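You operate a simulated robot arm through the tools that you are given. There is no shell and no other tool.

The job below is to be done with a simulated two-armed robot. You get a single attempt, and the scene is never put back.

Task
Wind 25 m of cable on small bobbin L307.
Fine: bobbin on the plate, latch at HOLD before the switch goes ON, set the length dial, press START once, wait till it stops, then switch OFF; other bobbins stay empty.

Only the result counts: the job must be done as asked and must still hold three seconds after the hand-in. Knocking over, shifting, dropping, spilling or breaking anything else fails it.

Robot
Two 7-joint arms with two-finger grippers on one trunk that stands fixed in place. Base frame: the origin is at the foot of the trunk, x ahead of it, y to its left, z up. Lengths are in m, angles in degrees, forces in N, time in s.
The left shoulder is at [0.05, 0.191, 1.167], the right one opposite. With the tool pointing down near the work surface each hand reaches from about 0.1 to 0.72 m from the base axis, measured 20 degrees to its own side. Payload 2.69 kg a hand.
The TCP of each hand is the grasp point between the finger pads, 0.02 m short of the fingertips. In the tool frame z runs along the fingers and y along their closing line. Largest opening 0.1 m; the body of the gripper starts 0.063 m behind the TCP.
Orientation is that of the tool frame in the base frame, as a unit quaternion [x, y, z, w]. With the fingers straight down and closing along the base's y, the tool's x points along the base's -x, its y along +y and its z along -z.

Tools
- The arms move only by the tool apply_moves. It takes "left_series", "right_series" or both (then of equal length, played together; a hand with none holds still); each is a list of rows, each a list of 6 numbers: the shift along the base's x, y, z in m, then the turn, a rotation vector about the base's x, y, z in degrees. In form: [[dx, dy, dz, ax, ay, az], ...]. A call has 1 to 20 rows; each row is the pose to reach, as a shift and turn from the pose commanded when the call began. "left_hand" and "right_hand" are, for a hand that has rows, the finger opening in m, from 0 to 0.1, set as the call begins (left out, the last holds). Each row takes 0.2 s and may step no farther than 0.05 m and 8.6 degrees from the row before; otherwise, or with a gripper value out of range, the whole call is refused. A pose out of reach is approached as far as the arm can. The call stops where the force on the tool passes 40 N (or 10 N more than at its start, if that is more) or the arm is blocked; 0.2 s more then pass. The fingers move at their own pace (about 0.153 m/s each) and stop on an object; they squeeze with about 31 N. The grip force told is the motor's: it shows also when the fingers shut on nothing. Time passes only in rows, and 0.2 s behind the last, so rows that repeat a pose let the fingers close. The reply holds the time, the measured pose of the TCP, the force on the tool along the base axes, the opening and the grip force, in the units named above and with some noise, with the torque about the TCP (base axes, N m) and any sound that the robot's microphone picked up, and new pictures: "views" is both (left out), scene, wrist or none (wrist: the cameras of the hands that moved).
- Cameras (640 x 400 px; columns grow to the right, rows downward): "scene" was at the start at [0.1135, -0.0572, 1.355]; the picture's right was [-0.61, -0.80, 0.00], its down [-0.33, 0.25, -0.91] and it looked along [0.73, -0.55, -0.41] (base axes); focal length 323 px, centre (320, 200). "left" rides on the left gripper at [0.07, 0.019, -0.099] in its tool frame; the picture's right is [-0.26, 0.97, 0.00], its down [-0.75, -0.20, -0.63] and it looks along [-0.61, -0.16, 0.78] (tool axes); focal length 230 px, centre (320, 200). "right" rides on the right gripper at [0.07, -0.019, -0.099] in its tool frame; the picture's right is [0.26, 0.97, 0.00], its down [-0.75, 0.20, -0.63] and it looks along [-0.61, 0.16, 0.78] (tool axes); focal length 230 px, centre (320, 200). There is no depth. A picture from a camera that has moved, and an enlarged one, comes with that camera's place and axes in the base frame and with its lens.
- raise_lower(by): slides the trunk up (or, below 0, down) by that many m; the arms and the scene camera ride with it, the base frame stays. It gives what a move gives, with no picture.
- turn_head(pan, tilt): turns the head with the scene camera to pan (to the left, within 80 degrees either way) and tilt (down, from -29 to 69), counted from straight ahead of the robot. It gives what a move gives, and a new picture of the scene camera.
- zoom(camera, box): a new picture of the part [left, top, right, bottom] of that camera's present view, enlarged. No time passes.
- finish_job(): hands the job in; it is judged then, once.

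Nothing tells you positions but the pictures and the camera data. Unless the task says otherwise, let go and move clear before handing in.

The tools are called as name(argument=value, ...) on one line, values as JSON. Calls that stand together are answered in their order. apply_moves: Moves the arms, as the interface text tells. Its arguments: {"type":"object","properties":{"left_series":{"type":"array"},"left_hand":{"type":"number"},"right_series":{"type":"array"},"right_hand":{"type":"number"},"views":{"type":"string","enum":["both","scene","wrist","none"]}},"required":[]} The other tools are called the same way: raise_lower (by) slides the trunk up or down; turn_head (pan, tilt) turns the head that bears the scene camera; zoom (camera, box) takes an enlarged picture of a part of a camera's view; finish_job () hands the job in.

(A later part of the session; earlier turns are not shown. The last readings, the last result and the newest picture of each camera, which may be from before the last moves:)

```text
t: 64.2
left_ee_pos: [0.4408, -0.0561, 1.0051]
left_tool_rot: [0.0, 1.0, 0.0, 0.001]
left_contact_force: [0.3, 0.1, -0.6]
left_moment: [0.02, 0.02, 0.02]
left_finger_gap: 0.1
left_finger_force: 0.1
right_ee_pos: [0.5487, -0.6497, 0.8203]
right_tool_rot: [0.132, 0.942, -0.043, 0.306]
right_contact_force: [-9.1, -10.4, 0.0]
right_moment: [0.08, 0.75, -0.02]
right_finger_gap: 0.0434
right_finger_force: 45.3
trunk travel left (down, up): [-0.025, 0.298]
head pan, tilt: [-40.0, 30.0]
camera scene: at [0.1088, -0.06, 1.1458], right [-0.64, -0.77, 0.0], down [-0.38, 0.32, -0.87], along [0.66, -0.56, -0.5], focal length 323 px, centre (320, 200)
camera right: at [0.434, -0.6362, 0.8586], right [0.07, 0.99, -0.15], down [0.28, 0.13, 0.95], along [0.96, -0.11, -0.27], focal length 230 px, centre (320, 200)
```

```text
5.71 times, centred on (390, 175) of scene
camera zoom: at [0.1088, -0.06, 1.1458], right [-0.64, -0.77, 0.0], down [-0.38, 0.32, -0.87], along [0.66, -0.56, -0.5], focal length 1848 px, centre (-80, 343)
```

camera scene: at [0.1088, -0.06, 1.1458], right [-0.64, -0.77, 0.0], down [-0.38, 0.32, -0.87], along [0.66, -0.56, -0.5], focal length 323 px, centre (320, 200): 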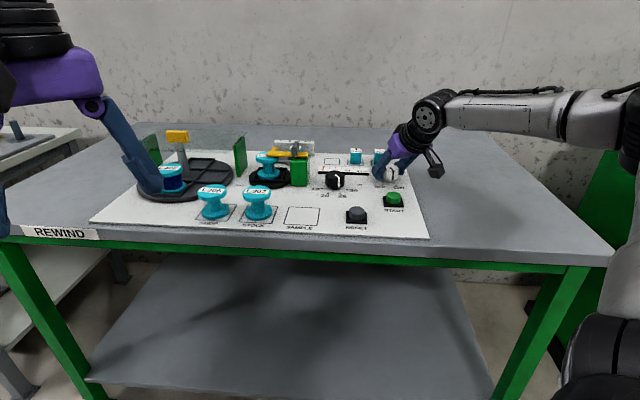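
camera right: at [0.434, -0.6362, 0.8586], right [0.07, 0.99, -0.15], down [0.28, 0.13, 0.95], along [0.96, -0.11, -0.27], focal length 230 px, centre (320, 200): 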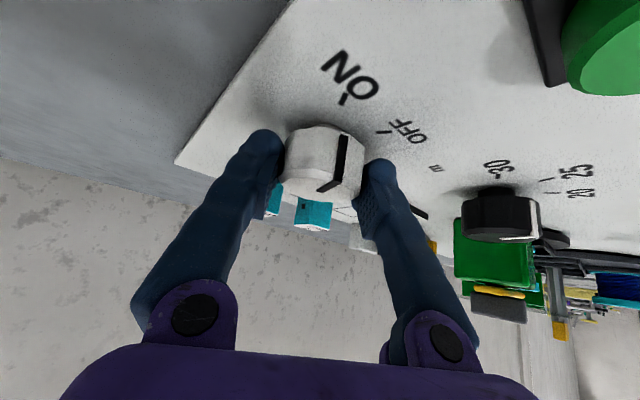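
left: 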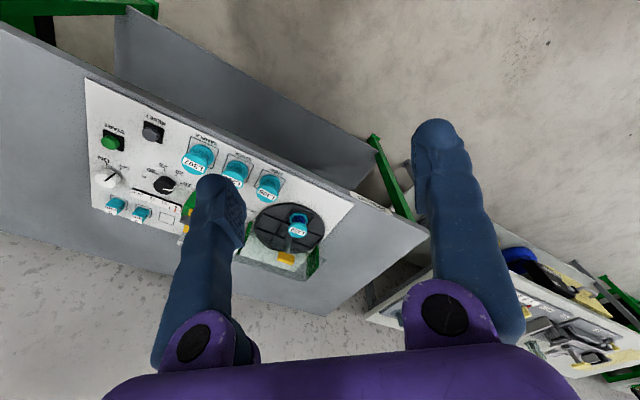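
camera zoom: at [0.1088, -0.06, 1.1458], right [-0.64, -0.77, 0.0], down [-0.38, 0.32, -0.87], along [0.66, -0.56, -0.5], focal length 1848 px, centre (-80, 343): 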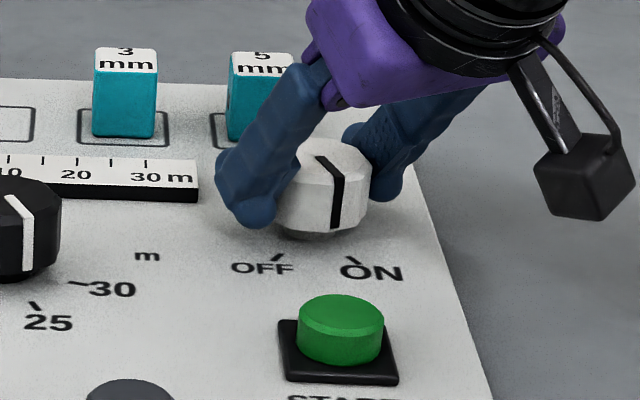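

About 48° turned; roughly 14° more to reach ON.

apply_moves(right_series=[[-0.001, -0.0015, 0, 0, 0, 7], [-0.001, -0.0015, 0, 0, 0, 14]], views="wrist")

zoom(camera="right", box=[210, 60, 430, 260])

zoom(camera="scene", box=[355, 140, 425, 210])

```text
t: 64.8
left_ee_pos: [0.4425, -0.0548, 1.0041]
left_tool_rot: [0.0, 1.0, 0.0, -0.001]
left_contact_force: [0.4, 0.6, -0.5]
left_moment: [0.01, 0.01, -0.02]
left_finger_gap: 0.1002
left_finger_force: 0.1
right_ee_pos: [0.5511, -0.6499, 0.8202]
right_tool_rot: [0.016, 0.951, -0.004, 0.31]
right_contact_force: [-1.9, -4.9, -1.8]
right_moment: [-0.04, -0.09, -0.6]
right_finger_gap: 0.0435
right_finger_force: 44.9
trunk travel left (down, up): [-0.025, 0.298]
head pan, tilt: [-40.0, 30.0]
camera right: at [0.434, -0.6653, 0.8582], right [-0.18, 0.97, -0.15], down [0.24, 0.19, 0.95], along [0.95, 0.13, -0.27], focal length 230 px, centre (320, 200)
```

right: 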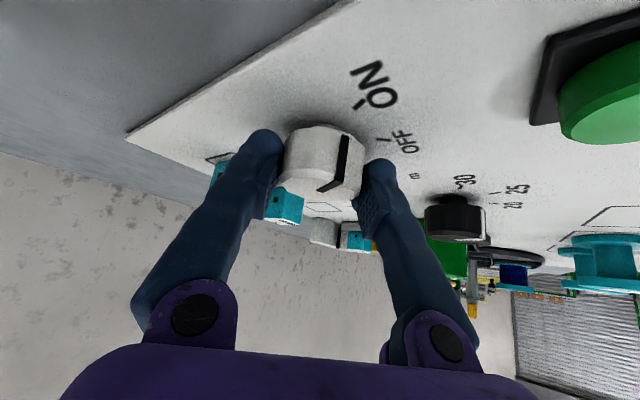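

```text
2.00 times, centred on (320, 160) of right
camera zoom: at [0.434, -0.6653, 0.8582], right [-0.18, 0.97, -0.15], down [0.24, 0.19, 0.95], along [0.95, 0.13, -0.27], focal length 460 px, centre (320, 280)
```

zoom: 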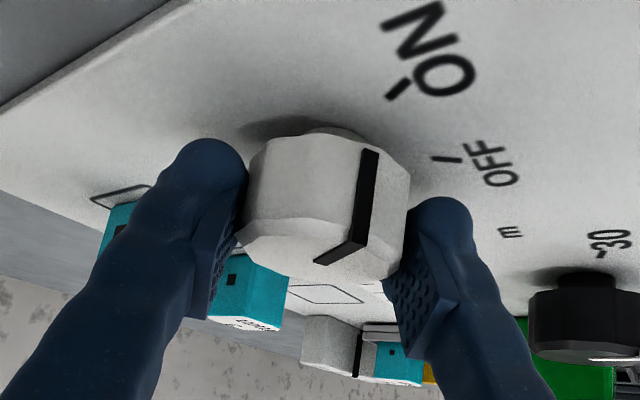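

```text
5.71 times, centred on (390, 175) of scene
camera zoom: at [0.1094, -0.06, 1.1456], right [-0.64, -0.77, 0.0], down [-0.38, 0.32, -0.87], along [0.66, -0.56, -0.5], focal length 1848 px, centre (-80, 343)
```

zoom: 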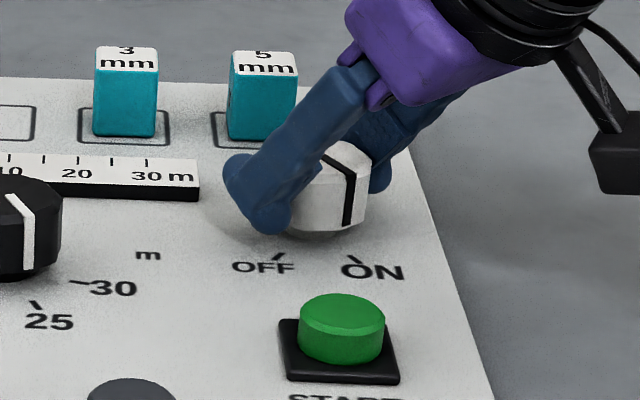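

The torque shows the switch is at its ON stop, and the pointer is on the ON tick. Releasing and lifting.

apply_moves(right_series=[[0, 0, 0, 0, 0, -1], [0, 0, 0, 0, 0, -1], [0, 0, 0.02, 0, 0, -1], [-0.01, 0, 0.05, 0, 0, -1], [-0.03, 0.01, 0.09, 0, 0, -1]], right_hand=0.066, views="both")

zoom(camera="scene", box=[345, 140, 425, 220])

```text
t: 66.0
left_ee_pos: [0.4425, -0.0539, 1.0029]
left_tool_rot: [0.0, 1.0, 0.0, 0.001]
left_contact_force: [0.4, -0.1, 0.1]
left_moment: [0.0, 0.0, -0.02]
left_finger_gap: 0.1001
left_finger_force: 0.0
right_ee_pos: [0.5167, -0.6388, 0.91]
right_tool_rot: [0.025, 0.951, -0.009, 0.309]
right_contact_force: [-0.7, -0.1, 0.6]
right_moment: [0.0, 0.0, -0.01]
right_finger_gap: 0.0663
right_finger_force: 0.1
trunk travel left (down, up): [-0.025, 0.298]
head pan, tilt: [-40.0, 30.0]
camera scene: at [0.1093, -0.0591, 1.1457], right [-0.64, -0.77, 0.0], down [-0.38, 0.32, -0.87], along [0.66, -0.56, -0.5], focal length 323 px, centre (320, 200)
camera right: at [0.4022, -0.6508, 0.9481], right [-0.16, 0.98, -0.15], down [0.25, 0.19, 0.95], along [0.96, 0.11, -0.27], focal length 230 px, centre (320, 200)
```

scene: 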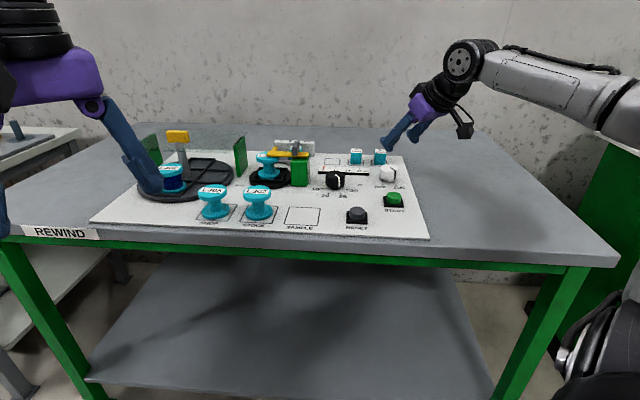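
right: 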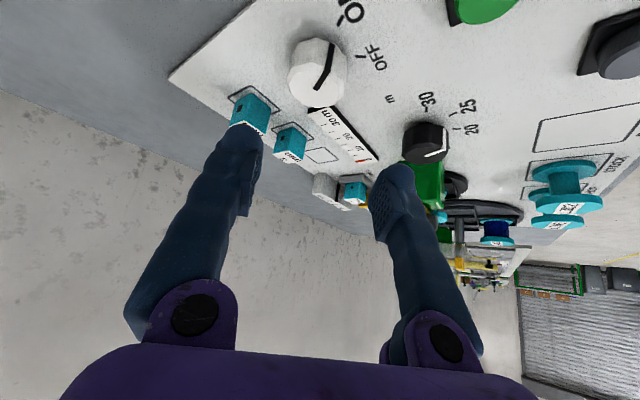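

```text
5.00 times, centred on (385, 180) of scene
camera zoom: at [0.1093, -0.0591, 1.1457], right [-0.64, -0.77, 0.0], down [-0.38, 0.32, -0.87], along [0.66, -0.56, -0.5], focal length 1616 px, centre (-5, 300)
```

zoom: 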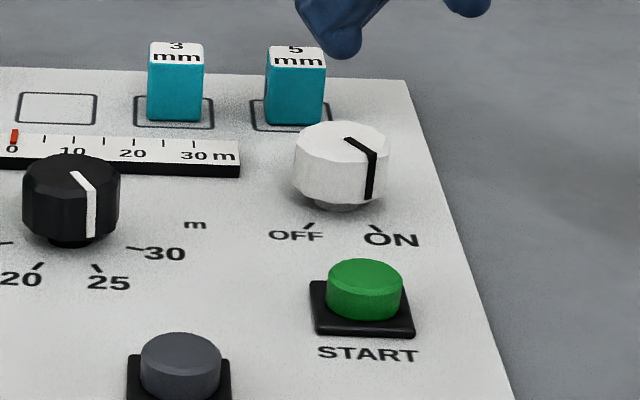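

The switch is ON, and the dial is still at 25. Now I'll go above START with closed fingers pointing straight down.

apply_moves(right_series=[[-0.01, 0.014, 0.01, 0.38, 7.2, 0], [-0.02, 0.028, 0.015, 0.75, 14.4, 0], [-0.03, 0.042, 0.015, 1.13, 21.6, 0], [-0.04, 0.056, 0.01, 1.5, 28.8, 0], [-0.047, 0.07, 0.0, 1.88, 35.95, 0], [-0.047, 0.07, -0.02, 1.88, 35.95, 0]], right_hand=0.0, views="both")

zoom(camera="right", box=[200, 60, 440, 260])

zoom(camera="scene", box=[345, 110, 445, 230])

```text
t: 67.4
left_ee_pos: [0.4412, -0.0542, 1.0043]
left_tool_rot: [0.0, 1.0, 0.0, 0.0]
left_contact_force: [0.2, 0.4, -0.4]
left_moment: [-0.02, 0.0, -0.02]
left_finger_gap: 0.1001
left_finger_force: 0.1
right_ee_pos: [0.4717, -0.5689, 0.8904]
right_tool_rot: [0.027, 1.0, 0.0, -0.001]
right_contact_force: [-0.5, -0.2, 0.9]
right_moment: [-0.06, 0.03, 0.01]
right_finger_gap: 0.0
right_finger_force: 28.9
trunk travel left (down, up): [-0.025, 0.298]
head pan, tilt: [-40.0, 30.0]
camera scene: at [0.1095, -0.0594, 1.1457], right [-0.64, -0.77, 0.0], down [-0.38, 0.32, -0.87], along [0.66, -0.56, -0.5], focal length 323 px, centre (320, 200)
camera right: at [0.4007, -0.5847, 0.9886], right [-0.21, 0.98, 0.0], down [0.76, 0.16, 0.63], along [0.62, 0.13, -0.78], focal length 230 px, centre (320, 200)
```

scene: 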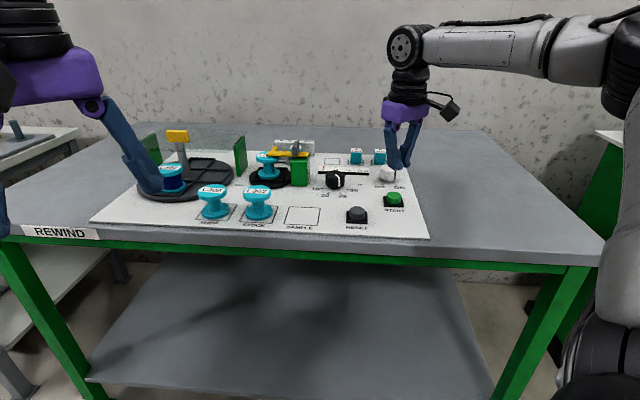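
right: 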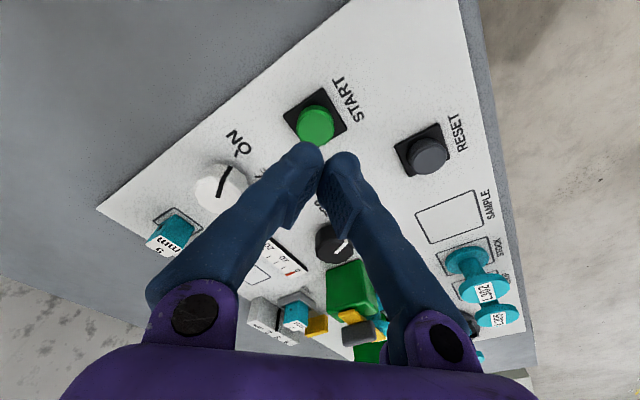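

```text
2.00 times, centred on (320, 160) of right
camera zoom: at [0.4007, -0.5847, 0.9886], right [-0.21, 0.98, 0.0], down [0.76, 0.16, 0.63], along [0.62, 0.13, -0.78], focal length 460 px, centre (320, 280)
```

zoom: 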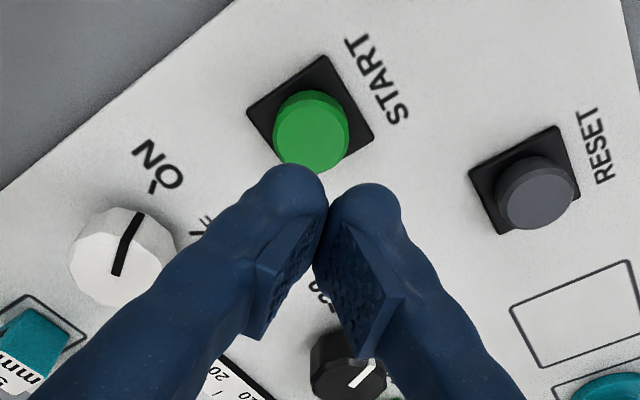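

```text
3.33 times, centred on (395, 170) of scene
camera zoom: at [0.1095, -0.0594, 1.1457], right [-0.64, -0.77, 0.0], down [-0.38, 0.32, -0.87], along [0.66, -0.56, -0.5], focal length 1078 px, centre (70, 300)
```

zoom: 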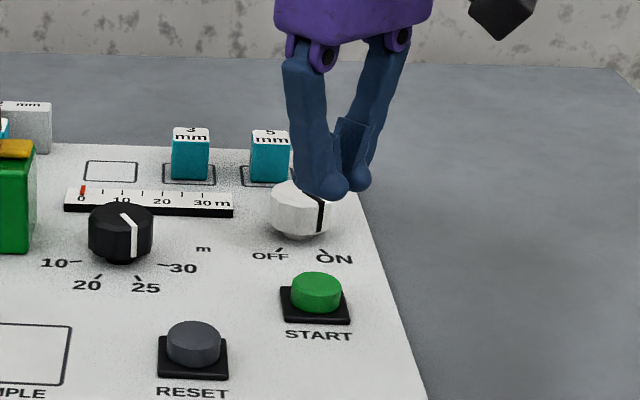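

START's top is at about (0.472,-0.5715,0.8085). I'll align and come down to just above it.

apply_moves(right_series=[[0, -0.0025, -0.02, 0, 0, 0], [0, -0.0025, -0.04, 0, 0, 0], [0, -0.0025, -0.055, 0, 0, 0]], views="wrist")

zoom(camera="scene", box=[355, 140, 435, 220])

```text
t: 68.2
left_ee_pos: [0.4413, -0.0545, 1.0045]
left_tool_rot: [0.0, 1.0, -0.001, 0.0]
left_contact_force: [-0.3, -0.4, 0.6]
left_moment: [0.01, -0.02, -0.02]
left_finger_gap: 0.1
left_finger_force: 0.1
right_ee_pos: [0.4697, -0.5717, 0.8345]
right_tool_rot: [0.026, 1.0, 0.0, 0.0]
right_contact_force: [0.3, 0.3, -0.6]
right_moment: [0.0, 0.02, -0.01]
right_finger_gap: 0.0003
right_finger_force: 30.2
trunk travel left (down, up): [-0.025, 0.298]
head pan, tilt: [-40.0, 30.0]
camera right: at [0.3995, -0.5874, 0.9328], right [-0.21, 0.98, 0.0], down [0.76, 0.16, 0.63], along [0.62, 0.13, -0.78], focal length 230 px, centre (320, 200)
```

right: 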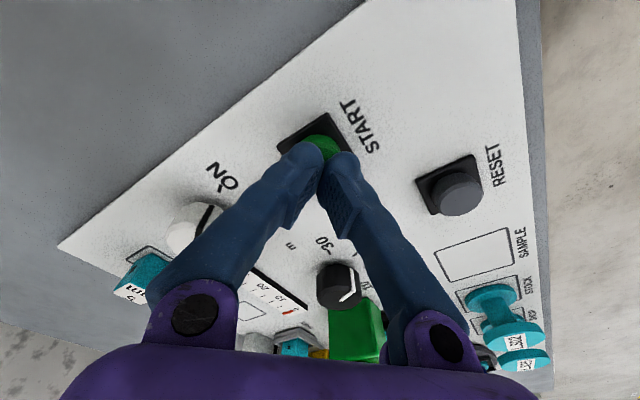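

```text
5.00 times, centred on (395, 180) of scene
camera zoom: at [0.1094, -0.0594, 1.1457], right [-0.64, -0.77, 0.0], down [-0.38, 0.32, -0.87], along [0.66, -0.56, -0.5], focal length 1616 px, centre (-55, 300)
```

zoom: 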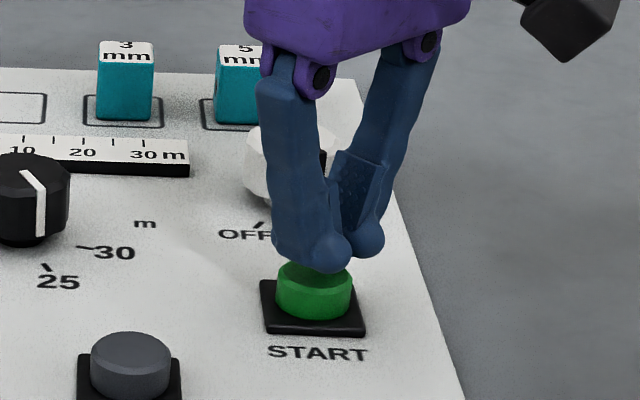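

Tips are right above the button. Pressing down once now.

apply_moves(right_series=[[0.0015, 0.0015, -0.003, 0, 0, 0], [0.0015, 0.0015, -0.006, 0, 0, 0], [0.0015, 0.0015, -0.009, 0, 0, 0], [0.0015, 0.0015, -0.011, 0, 0, 0]], views="scene")

zoom(camera="scene", box=[355, 140, 435, 220])

```text
t: 69.2
left_ee_pos: [0.4426, -0.0557, 1.0039]
left_tool_rot: [0.0, 1.0, -0.001, 0.001]
left_contact_force: [0.6, 0.5, -0.2]
left_moment: [-0.01, 0.01, 0.0]
left_finger_gap: 0.1
left_finger_force: 0.1
right_ee_pos: [0.4717, -0.5714, 0.8234]
right_tool_rot: [0.026, 1.0, 0.0, 0.0]
right_contact_force: [-0.3, 0.2, 1.0]
right_moment: [0.0, -0.03, 0.02]
right_finger_gap: 0.0
right_finger_force: 29.5
trunk travel left (down, up): [-0.025, 0.298]
head pan, tilt: [-40.0, 30.0]
camera scene: at [0.1094, -0.0594, 1.1457], right [-0.64, -0.77, 0.0], down [-0.38, 0.32, -0.87], along [0.66, -0.56, -0.5], focal length 323 px, centre (320, 200)
```

scene: 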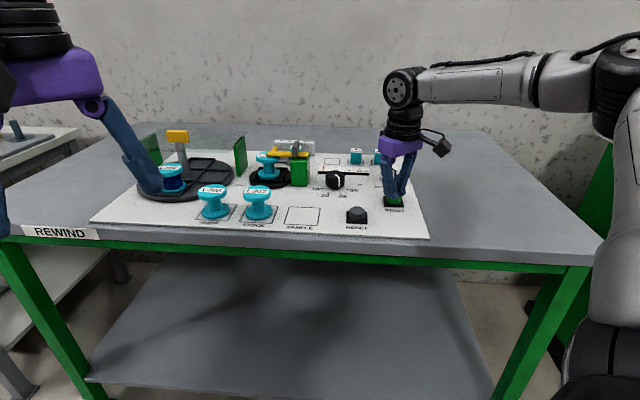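

```text
5.00 times, centred on (395, 180) of scene
camera zoom: at [0.1094, -0.0594, 1.1457], right [-0.64, -0.77, 0.0], down [-0.38, 0.32, -0.87], along [0.66, -0.56, -0.5], focal length 1616 px, centre (-55, 300)
```

zoom: 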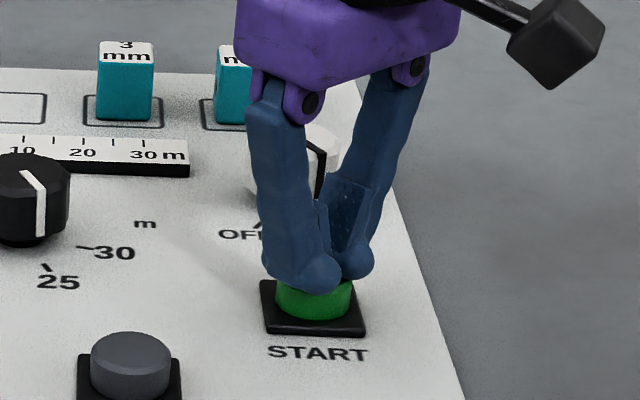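

apply_moves(right_series=[[0, 0, -0.002, 0, 0, 0], [0, 0, -0.004, 0, 0, 0]], views="scene")

zoom(camera="scene", box=[355, 140, 435, 220])

zoom(camera="scene", box=[240, 130, 350, 210])

```text
t: 69.8
left_ee_pos: [0.441, -0.0549, 1.0045]
left_tool_rot: [0.0, 1.0, 0.0, 0.0]
left_contact_force: [0.0, 0.0, -0.2]
left_moment: [-0.01, -0.01, -0.01]
left_finger_gap: 0.1001
left_finger_force: 0.1
right_ee_pos: [0.4718, -0.57, 0.8194]
right_tool_rot: [0.026, 1.0, 0.0, 0.001]
right_contact_force: [-0.4, -1.4, 1.7]
right_moment: [-0.01, 0.03, 0.02]
right_finger_gap: 0.006
right_finger_force: 29.5
trunk travel left (down, up): [-0.025, 0.298]
head pan, tilt: [-40.0, 30.0]
camera scene: at [0.1092, -0.0593, 1.1458], right [-0.64, -0.77, 0.0], down [-0.38, 0.32, -0.87], along [0.66, -0.56, -0.5], focal length 323 px, centre (320, 200)
```

scene: 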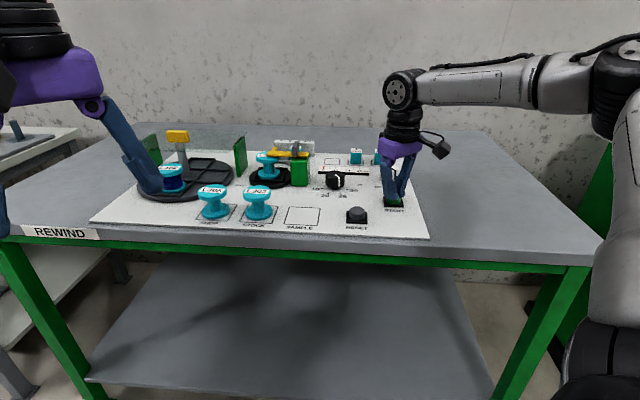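

```text
5.00 times, centred on (395, 180) of scene
camera zoom: at [0.1092, -0.0593, 1.1458], right [-0.64, -0.77, 0.0], down [-0.38, 0.32, -0.87], along [0.66, -0.56, -0.5], focal length 1616 px, centre (-55, 300)
```

zoom: 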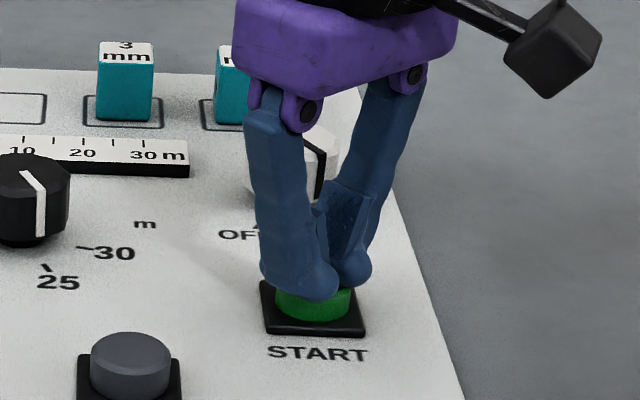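

```text
5.00 times, centred on (295, 170) of scene
camera zoom: at [0.1092, -0.0593, 1.1458], right [-0.64, -0.77, 0.0], down [-0.38, 0.32, -0.87], along [0.66, -0.56, -0.5], focal length 1616 px, centre (445, 350)
```

zoom: 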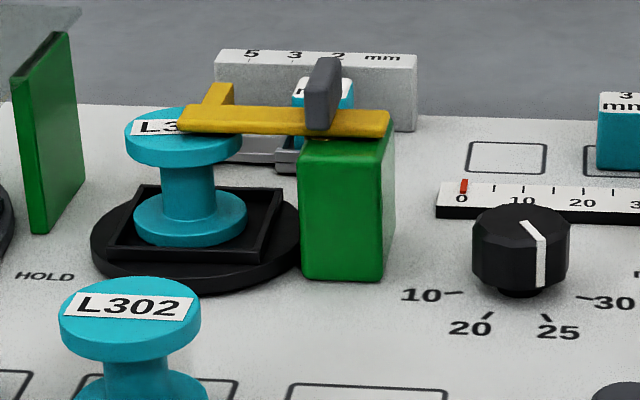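

apply_moves(right_series=[[0, 0, -0.0015, 0, 0, 0], [0, 0, -0.003, 0, 0, 0]], views="wrist")

zoom(camera="scene", box=[370, 165, 425, 215])

zoom(camera="right", box=[250, 90, 400, 220])

```text
t: 70.4
left_ee_pos: [0.4416, -0.0525, 1.0036]
left_tool_rot: [0.0, 1.0, -0.001, 0.0]
left_contact_force: [0.5, 0.6, -0.4]
left_moment: [0.01, 0.02, 0.03]
left_finger_gap: 0.1002
left_finger_force: 0.1
right_ee_pos: [0.473, -0.5709, 0.8167]
right_tool_rot: [0.027, 1.0, 0.0, 0.001]
right_contact_force: [-1.2, -0.1, 3.1]
right_moment: [-0.02, 0.06, 0.04]
right_finger_gap: 0.0058
right_finger_force: 29.1
trunk travel left (down, up): [-0.025, 0.298]
head pan, tilt: [-40.0, 30.0]
heard: click
camera right: at [0.4025, -0.5852, 0.9155], right [-0.21, 0.98, 0.0], down [0.76, 0.16, 0.63], along [0.62, 0.13, -0.78], focal length 230 px, centre (320, 200)
```

right: 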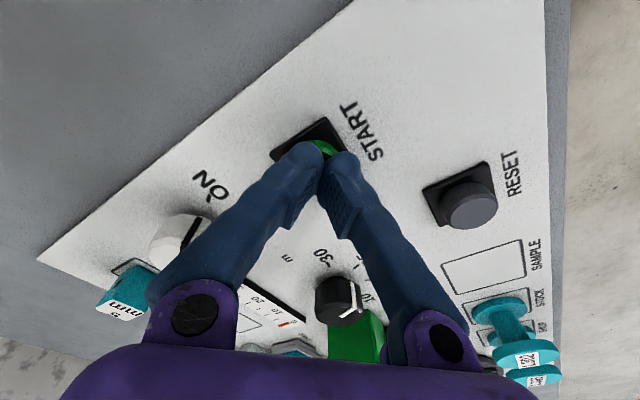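

```text
8.00 times, centred on (398, 190) of scene
camera zoom: at [0.1091, -0.0591, 1.1458], right [-0.64, -0.77, 0.0], down [-0.38, 0.32, -0.87], along [0.66, -0.56, -0.5], focal length 2586 px, centre (-300, 280)
```

zoom: 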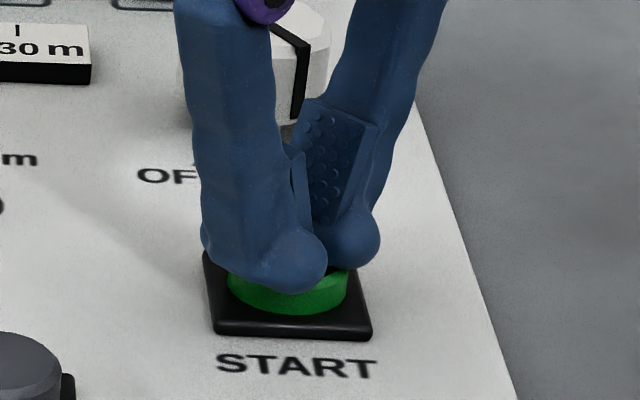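

```text
3.08 times, centred on (325, 155) of right
camera zoom: at [0.4025, -0.5852, 0.9155], right [-0.21, 0.98, 0.0], down [0.76, 0.16, 0.63], along [0.62, 0.13, -0.78], focal length 708 px, centre (305, 338)
```

zoom: 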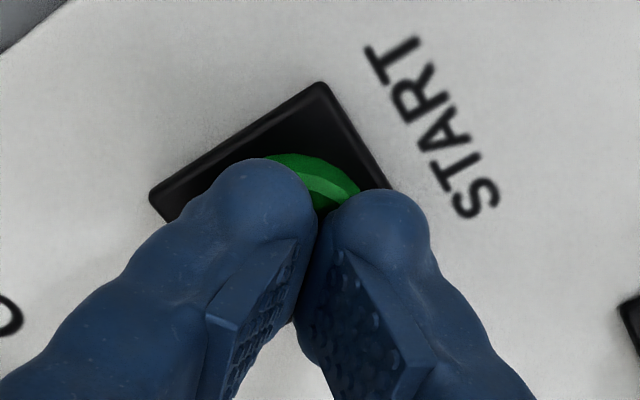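

I heard a click, so START has been pressed once. I'll lift straight off right away.

apply_moves(right_series=[[0, 0, 0.02, 0, 0, 0], [0, 0, 0.05, 0, 0, 0], [0, 0, 0.09, 0, 0, 0]], views="scene")

zoom(camera="scene", box=[240, 130, 420, 220])

```text
t: 71.2
left_ee_pos: [0.4412, -0.0537, 1.0053]
left_tool_rot: [0.0, 1.0, 0.0, 0.0]
left_contact_force: [-0.1, 0.2, -0.5]
left_moment: [0.02, 0.03, 0.04]
left_finger_gap: 0.1002
left_finger_force: 0.1
right_ee_pos: [0.4732, -0.5687, 0.9064]
right_tool_rot: [0.027, 1.0, 0.0, 0.0]
right_contact_force: [-0.1, 0.7, 0.3]
right_moment: [-0.02, -0.03, 0.0]
right_finger_gap: 0.0
right_finger_force: 29.6
trunk travel left (down, up): [-0.025, 0.298]
head pan, tilt: [-40.0, 30.0]
camera scene: at [0.1092, -0.0591, 1.1457], right [-0.64, -0.77, 0.0], down [-0.38, 0.32, -0.87], along [0.66, -0.56, -0.5], focal length 323 px, centre (320, 200)
```

scene: 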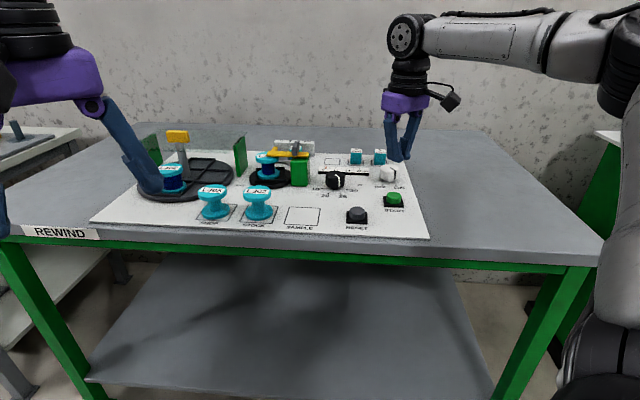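

```text
3.56 times, centred on (330, 175) of scene
camera zoom: at [0.1092, -0.0591, 1.1457], right [-0.64, -0.77, 0.0], down [-0.38, 0.32, -0.87], along [0.66, -0.56, -0.5], focal length 1150 px, centre (284, 289)
```

zoom: 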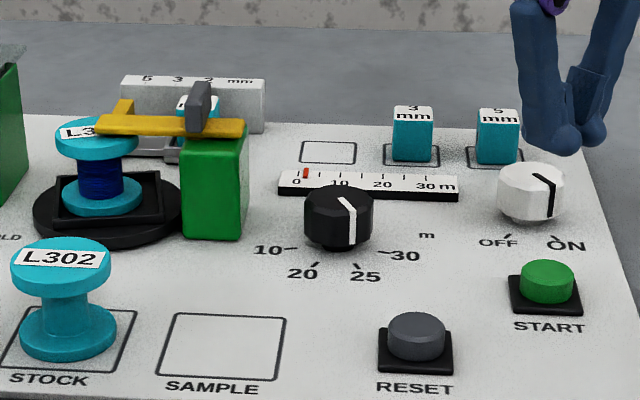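

Winding is running (blue cable on L307 and the red marker moving). While it runs, I'll bring the hand back near the switch at a safe height and keep watching.

apply_moves(right_series=[[0.008, -0.014, 0.01, -0.38, -7.2, 0], [0.016, -0.028, 0.015, -0.75, -14.4, 0], [0.026, -0.042, 0.015, -1.13, -21.6, 0], [0.035, -0.056, 0.01, -1.5, -28.8, 0], [0.0435, -0.07, 0.005, -1.88, -35.95, 0]], right_hand=0.066, views="scene")

zoom(camera="scene", box=[240, 130, 420, 220])

```text
t: 72.4
left_ee_pos: [0.4416, -0.0543, 1.0035]
left_tool_rot: [0.001, 1.0, 0.0, -0.001]
left_contact_force: [0.6, -0.9, -0.1]
left_moment: [0.02, -0.01, 0.02]
left_finger_gap: 0.1
left_finger_force: 0.0
right_ee_pos: [0.5177, -0.6407, 0.9122]
right_tool_rot: [0.025, 0.95, -0.008, 0.31]
right_contact_force: [0.1, -0.7, 0.0]
right_moment: [0.03, -0.02, 0.0]
right_finger_gap: 0.0659
right_finger_force: 0.1
trunk travel left (down, up): [-0.025, 0.298]
head pan, tilt: [-40.0, 30.0]
camera scene: at [0.1095, -0.0596, 1.1457], right [-0.64, -0.77, 0.0], down [-0.38, 0.32, -0.87], along [0.66, -0.56, -0.5], focal length 323 px, centre (320, 200)
```

scene: 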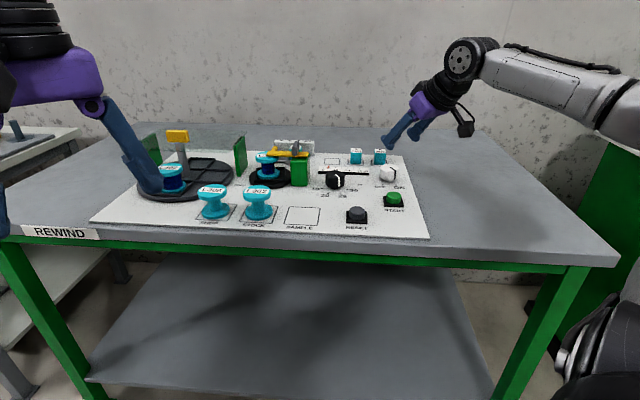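

```text
3.56 times, centred on (330, 175) of scene
camera zoom: at [0.1095, -0.0596, 1.1457], right [-0.64, -0.77, 0.0], down [-0.38, 0.32, -0.87], along [0.66, -0.56, -0.5], focal length 1150 px, centre (284, 289)
```

zoom: 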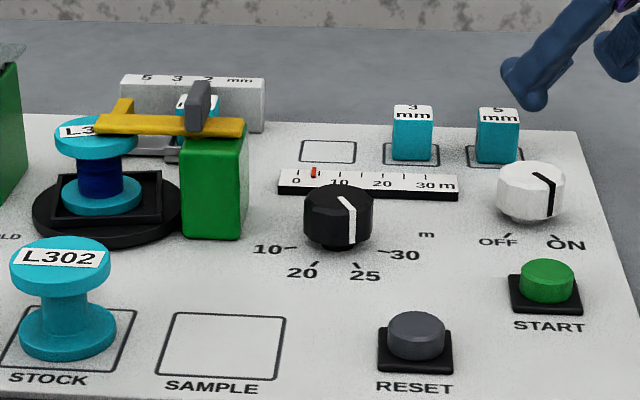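

The marker moves about 1.4 m/s, so it needs roughly 16 s more. Waiting.

apply_moves(right_series=[[0, 0, 0, 0, 0, 0], [0, 0, 0, 0, 0, 0], [0, 0, 0, 0, 0, 0], [0, 0, 0, 0, 0, 0], [0, 0, 0, 0, 0, 0], [0, 0, 0, 0, 0, 0], [0, 0, 0, 0, 0, 0], [0, 0, 0, 0, 0, 0], [0, 0, 0, 0, 0, 0], [0, 0, 0, 0, 0, 0], [0, 0, 0, 0, 0, 0], [0, 0, 0, 0, 0, 0], [0, 0, 0, 0, 0, 0], [0, 0, 0, 0, 0, 0], [0, 0, 0, 0, 0, 0], [0, 0, 0, 0, 0, 0], [0, 0, 0, 0, 0, 0], [0, 0, 0, 0, 0, 0], [0, 0, 0, 0, 0, 0], [0, 0, 0, 0, 0, 0]], views="none")

zoom(camera="scene", box=[240, 130, 420, 220])

apply_moves(right_series=[[0, 0, 0, 0, 0, 0], [0, 0, 0, 0, 0, 0], [0, 0, 0, 0, 0, 0], [0, 0, 0, 0, 0, 0], [0, 0, 0, 0, 0, 0], [0, 0, 0, 0, 0, 0], [0, 0, 0, 0, 0, 0], [0, 0, 0, 0, 0, 0], [0, 0, 0, 0, 0, 0], [0, 0, 0, 0, 0, 0], [0, 0, 0, 0, 0, 0], [0, 0, 0, 0, 0, 0], [0, 0, 0, 0, 0, 0], [0, 0, 0, 0, 0, 0], [0, 0, 0, 0, 0, 0], [0, 0, 0, 0, 0, 0], [0, 0, 0, 0, 0, 0], [0, 0, 0, 0, 0, 0], [0, 0, 0, 0, 0, 0], [0, 0, 0, 0, 0, 0]], views="none")

zoom(camera="scene", box=[240, 130, 420, 220])

```text
t: 76.6
left_ee_pos: [0.4421, -0.0534, 1.0042]
left_tool_rot: [0.0, 1.0, 0.0, 0.0]
left_contact_force: [0.2, 0.3, -0.6]
left_moment: [-0.02, 0.0, -0.04]
left_finger_gap: 0.1001
left_finger_force: 0.0
right_ee_pos: [0.5173, -0.6405, 0.9115]
right_tool_rot: [0.025, 0.951, -0.008, 0.309]
right_contact_force: [-0.2, -0.4, -0.1]
right_moment: [-0.02, -0.02, 0.03]
right_finger_gap: 0.0661
right_finger_force: 0.0
trunk travel left (down, up): [-0.025, 0.298]
head pan, tilt: [-40.0, 30.0]
```

```text
3.56 times, centred on (330, 175) of scene
camera zoom: at [0.1094, -0.0593, 1.1457], right [-0.64, -0.77, 0.0], down [-0.38, 0.32, -0.87], along [0.66, -0.56, -0.5], focal length 1150 px, centre (284, 289)
```

zoom: 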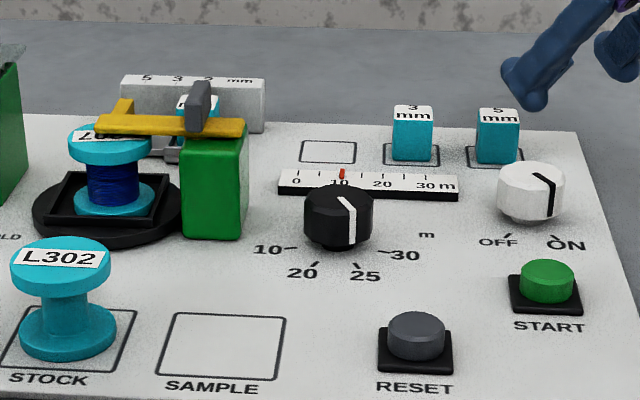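

```text
t: 80.8
left_ee_pos: [0.4417, -0.0547, 1.0045]
left_tool_rot: [0.0, 1.0, 0.0, 0.001]
left_contact_force: [0.6, 0.3, 0.6]
left_moment: [-0.01, -0.02, -0.02]
left_finger_gap: 0.1002
left_finger_force: 0.1
right_ee_pos: [0.5187, -0.6415, 0.9128]
right_tool_rot: [0.025, 0.951, -0.008, 0.309]
right_contact_force: [0.3, -0.6, -0.2]
right_moment: [0.04, -0.02, 0.01]
right_finger_gap: 0.0664
right_finger_force: 0.0
trunk travel left (down, up): [-0.025, 0.298]
head pan, tilt: [-40.0, 30.0]
```

```text
3.56 times, centred on (330, 175) of scene
camera zoom: at [0.1094, -0.0593, 1.1457], right [-0.64, -0.77, 0.0], down [-0.38, 0.32, -0.87], along [0.66, -0.56, -0.5], focal length 1150 px, centre (284, 289)
```

zoom: 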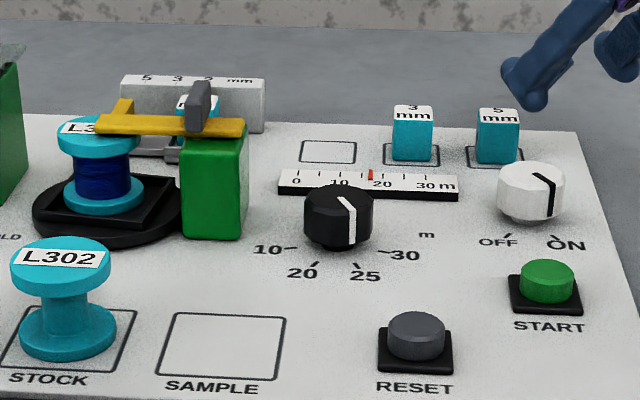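

Now at about 17 m. Continuing to wait.

apply_moves(right_series=[[0, 0, 0, 0, 0, 0], [0, 0, 0, 0, 0, 0], [0, 0, 0, 0, 0, 0], [0, 0, 0, 0, 0, 0], [0, 0, 0, 0, 0, 0], [0, 0, 0, 0, 0, 0], [0, 0, 0, 0, 0, 0], [0, 0, 0, 0, 0, 0], [0, 0, 0, 0, 0, 0], [0, 0, 0, 0, 0, 0], [0, 0, 0, 0, 0, 0], [0, 0, 0, 0, 0, 0], [0, 0, 0, 0, 0, 0], [0, 0, 0, 0, 0, 0], [0, 0, 0, 0, 0, 0], [0, 0, 0, 0, 0, 0], [0, 0, 0, 0, 0, 0], [0, 0, 0, 0, 0, 0], [0, 0, 0, 0, 0, 0], [0, 0, 0, 0, 0, 0]], views="none")

zoom(camera="scene", box=[240, 130, 420, 220])

apply_moves(right_series=[[0, 0, 0, 0, 0, 0], [0, 0, 0, 0, 0, 0], [0, 0, 0, 0, 0, 0], [0, 0, 0, 0, 0, 0], [0, 0, 0, 0, 0, 0], [0, 0, 0, 0, 0, 0], [0, 0, 0, 0, 0, 0], [0, 0, 0, 0, 0, 0], [0, 0, 0, 0, 0, 0], [0, 0, 0, 0, 0, 0], [0, 0, 0, 0, 0, 0], [0, 0, 0, 0, 0, 0], [0, 0, 0, 0, 0, 0], [0, 0, 0, 0, 0, 0], [0, 0, 0, 0, 0, 0], [0, 0, 0, 0, 0, 0], [0, 0, 0, 0, 0, 0], [0, 0, 0, 0, 0, 0], [0, 0, 0, 0, 0, 0], [0, 0, 0, 0, 0, 0]], views="none")

zoom(camera="scene", box=[240, 130, 420, 220])

```text
t: 85.0
left_ee_pos: [0.442, -0.0546, 1.0044]
left_tool_rot: [0.0, 1.0, 0.0, -0.001]
left_contact_force: [0.0, -0.5, -0.8]
left_moment: [0.0, 0.01, -0.05]
left_finger_gap: 0.1002
left_finger_force: 0.1
right_ee_pos: [0.517, -0.6408, 0.9125]
right_tool_rot: [0.025, 0.951, -0.008, 0.309]
right_contact_force: [-1.0, -0.1, 0.1]
right_moment: [0.03, -0.02, -0.01]
right_finger_gap: 0.0657
right_finger_force: 0.1
trunk travel left (down, up): [-0.025, 0.298]
head pan, tilt: [-40.0, 30.0]
```

```text
3.56 times, centred on (330, 175) of scene
camera zoom: at [0.1094, -0.0593, 1.1457], right [-0.64, -0.77, 0.0], down [-0.38, 0.32, -0.87], along [0.66, -0.56, -0.5], focal length 1150 px, centre (284, 289)
```

zoom: 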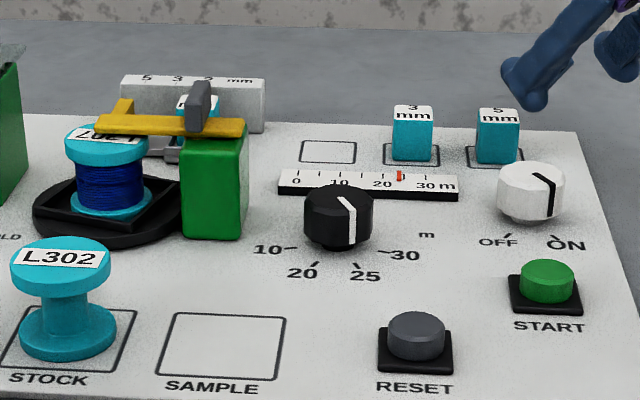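

```text
t: 89.2
left_ee_pos: [0.4427, -0.0558, 1.0046]
left_tool_rot: [0.0, 1.0, 0.0, 0.0]
left_contact_force: [0.4, -0.2, -0.1]
left_moment: [-0.01, 0.02, -0.03]
left_finger_gap: 0.1001
left_finger_force: 0.1
right_ee_pos: [0.5169, -0.6403, 0.9121]
right_tool_rot: [0.026, 0.951, -0.009, 0.309]
right_contact_force: [0.2, 1.0, -0.3]
right_moment: [-0.02, -0.01, -0.01]
right_finger_gap: 0.066
right_finger_force: 0.0
trunk travel left (down, up): [-0.025, 0.298]
head pan, tilt: [-40.0, 30.0]
```

```text
3.56 times, centred on (330, 175) of scene
camera zoom: at [0.1094, -0.0593, 1.1457], right [-0.64, -0.77, 0.0], down [-0.38, 0.32, -0.87], along [0.66, -0.56, -0.5], focal length 1150 px, centre (284, 289)
```

zoom: 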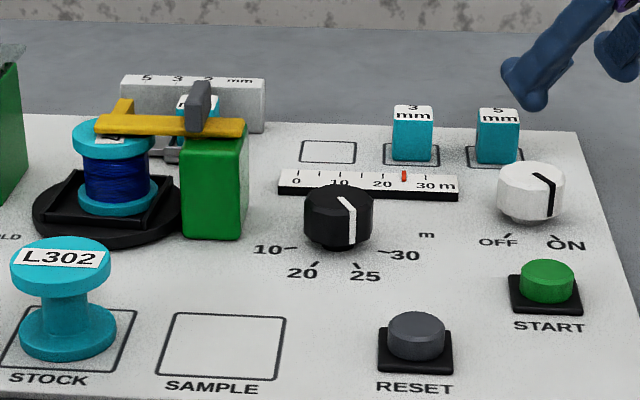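

The marker is now at 25. I'll confirm that it has stopped.

apply_moves(right_series=[[0, 0, 0, 0, 0, 0], [0, 0, 0, 0, 0, 0], [0, 0, 0, 0, 0, 0], [0, 0, 0, 0, 0, 0], [0, 0, 0, 0, 0, 0], [0, 0, 0, 0, 0, 0], [0, 0, 0, 0, 0, 0], [0, 0, 0, 0, 0, 0]], views="none")

zoom(camera="scene", box=[240, 130, 420, 220])

zoom(camera="scene", box=[310, 160, 380, 205])

```text
t: 91.0
left_ee_pos: [0.4417, -0.0537, 1.0036]
left_tool_rot: [0.0, 1.0, 0.0, 0.0]
left_contact_force: [0.1, 0.3, 0.2]
left_moment: [-0.02, 0.01, 0.04]
left_finger_gap: 0.1
left_finger_force: 0.1
right_ee_pos: [0.5173, -0.6403, 0.9108]
right_tool_rot: [0.025, 0.951, -0.008, 0.309]
right_contact_force: [0.0, -0.2, 0.0]
right_moment: [-0.01, -0.03, -0.02]
right_finger_gap: 0.066
right_finger_force: 0.0
trunk travel left (down, up): [-0.025, 0.298]
head pan, tilt: [-40.0, 30.0]
```

```text
3.56 times, centred on (330, 175) of scene
camera zoom: at [0.1094, -0.0593, 1.1457], right [-0.64, -0.77, 0.0], down [-0.38, 0.32, -0.87], along [0.66, -0.56, -0.5], focal length 1150 px, centre (284, 289)
```

zoom: 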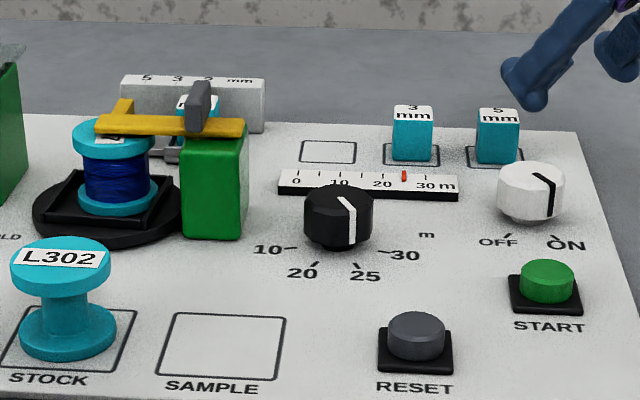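

```text
8.89 times, centred on (345, 182) of scene
camera zoom: at [0.1094, -0.0593, 1.1457], right [-0.64, -0.77, 0.0], down [-0.38, 0.32, -0.87], along [0.66, -0.56, -0.5], focal length 2874 px, centre (98, 356)
```

zoom: 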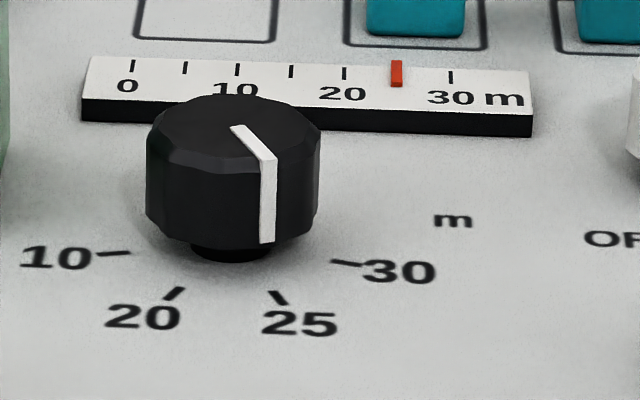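

The winding has stopped at 25 m. Now turning the switch OFF: I'll return over the switch knob and align.

apply_moves(right_series=[[0.018, -0.005, 0.0, 0, 0, 0], [0.0347, -0.0097, -0.015, 0, 0, 0], [0.0347, -0.0097, -0.035, 0, 0, 0], [0.0347, -0.0097, -0.05, 0, 0, 0]], right_hand=0.064, views="wrist")

zoom(camera="right", box=[210, 40, 430, 240])

zoom(camera="scene", box=[355, 120, 435, 210])

```text
t: 92.0
left_ee_pos: [0.4411, -0.0547, 1.0045]
left_tool_rot: [0.0, 1.0, -0.001, 0.0]
left_contact_force: [-0.7, 0.1, -0.6]
left_moment: [0.0, 0.0, 0.03]
left_finger_gap: 0.0998
left_finger_force: 0.0
right_ee_pos: [0.5526, -0.6487, 0.8627]
right_tool_rot: [0.025, 0.951, -0.009, 0.309]
right_contact_force: [-0.6, 0.1, 0.5]
right_moment: [-0.03, -0.02, -0.01]
right_finger_gap: 0.064
right_finger_force: 0.1
trunk travel left (down, up): [-0.025, 0.298]
head pan, tilt: [-40.0, 30.0]
camera right: at [0.4367, -0.6622, 0.9001], right [-0.16, 0.98, -0.15], down [0.25, 0.19, 0.95], along [0.96, 0.11, -0.27], focal length 230 px, centre (320, 200)
```

right: 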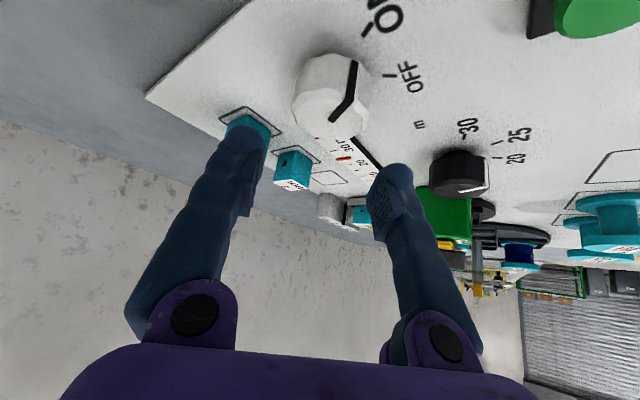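

```text
2.00 times, centred on (320, 140) of right
camera zoom: at [0.4367, -0.6622, 0.9001], right [-0.16, 0.98, -0.15], down [0.25, 0.19, 0.95], along [0.96, 0.11, -0.27], focal length 460 px, centre (320, 320)
```

zoom: 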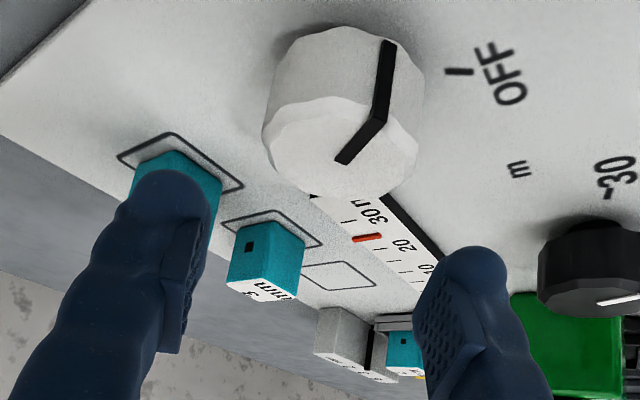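

```text
4.44 times, centred on (395, 165) of scene
camera zoom: at [0.1094, -0.0594, 1.1457], right [-0.64, -0.77, 0.0], down [-0.38, 0.32, -0.87], along [0.66, -0.56, -0.5], focal length 1437 px, centre (-13, 356)
```

zoom: 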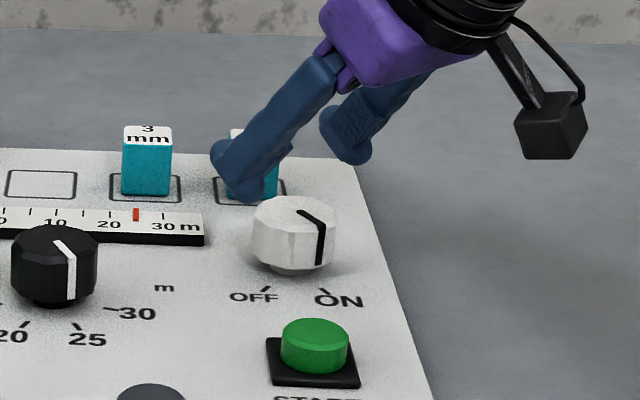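

apply_moves(right_series=[[-0.0005, 0.0, -0.02, 0, 0, 0], [-0.0005, 0.0005, -0.034, 0, 0, 0], [-0.0005, 0.0005, -0.0425, 0, 0, 0]], views="wrist")

zoom(camera="right", box=[210, 60, 430, 260])

```text
t: 92.8
left_ee_pos: [0.4419, -0.0544, 1.0052]
left_tool_rot: [0.0, 1.0, 0.0, 0.0]
left_contact_force: [-0.5, -0.3, -0.2]
left_moment: [0.01, -0.02, -0.02]
left_finger_gap: 0.0999
left_finger_force: 0.1
right_ee_pos: [0.5503, -0.6499, 0.8169]
right_tool_rot: [0.025, 0.951, -0.008, 0.309]
right_contact_force: [-0.5, 0.2, 0.2]
right_moment: [0.0, -0.02, -0.03]
right_finger_gap: 0.064
right_finger_force: 0.0
trunk travel left (down, up): [-0.025, 0.298]
head pan, tilt: [-40.0, 30.0]
camera right: at [0.4359, -0.6629, 0.8561], right [-0.16, 0.98, -0.15], down [0.25, 0.19, 0.95], along [0.96, 0.11, -0.27], focal length 230 px, centre (320, 200)
```

right: 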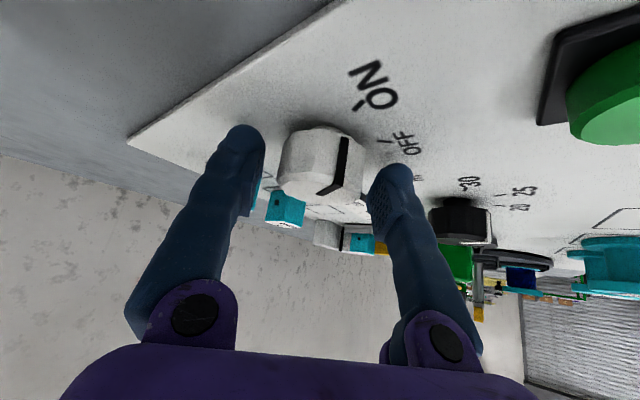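

```text
2.00 times, centred on (320, 160) of right
camera zoom: at [0.4359, -0.6629, 0.8561], right [-0.16, 0.98, -0.15], down [0.25, 0.19, 0.95], along [0.96, 0.11, -0.27], focal length 460 px, centre (320, 280)
```

zoom: 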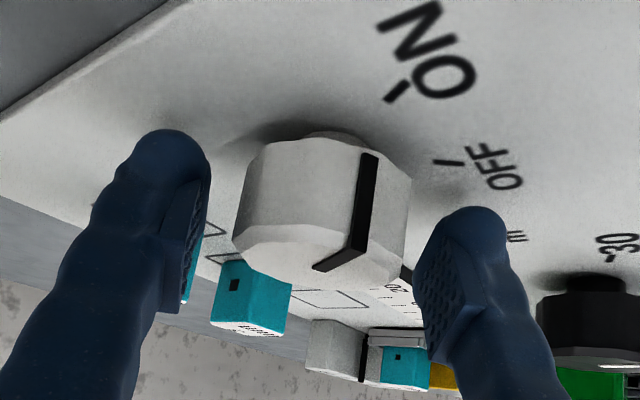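

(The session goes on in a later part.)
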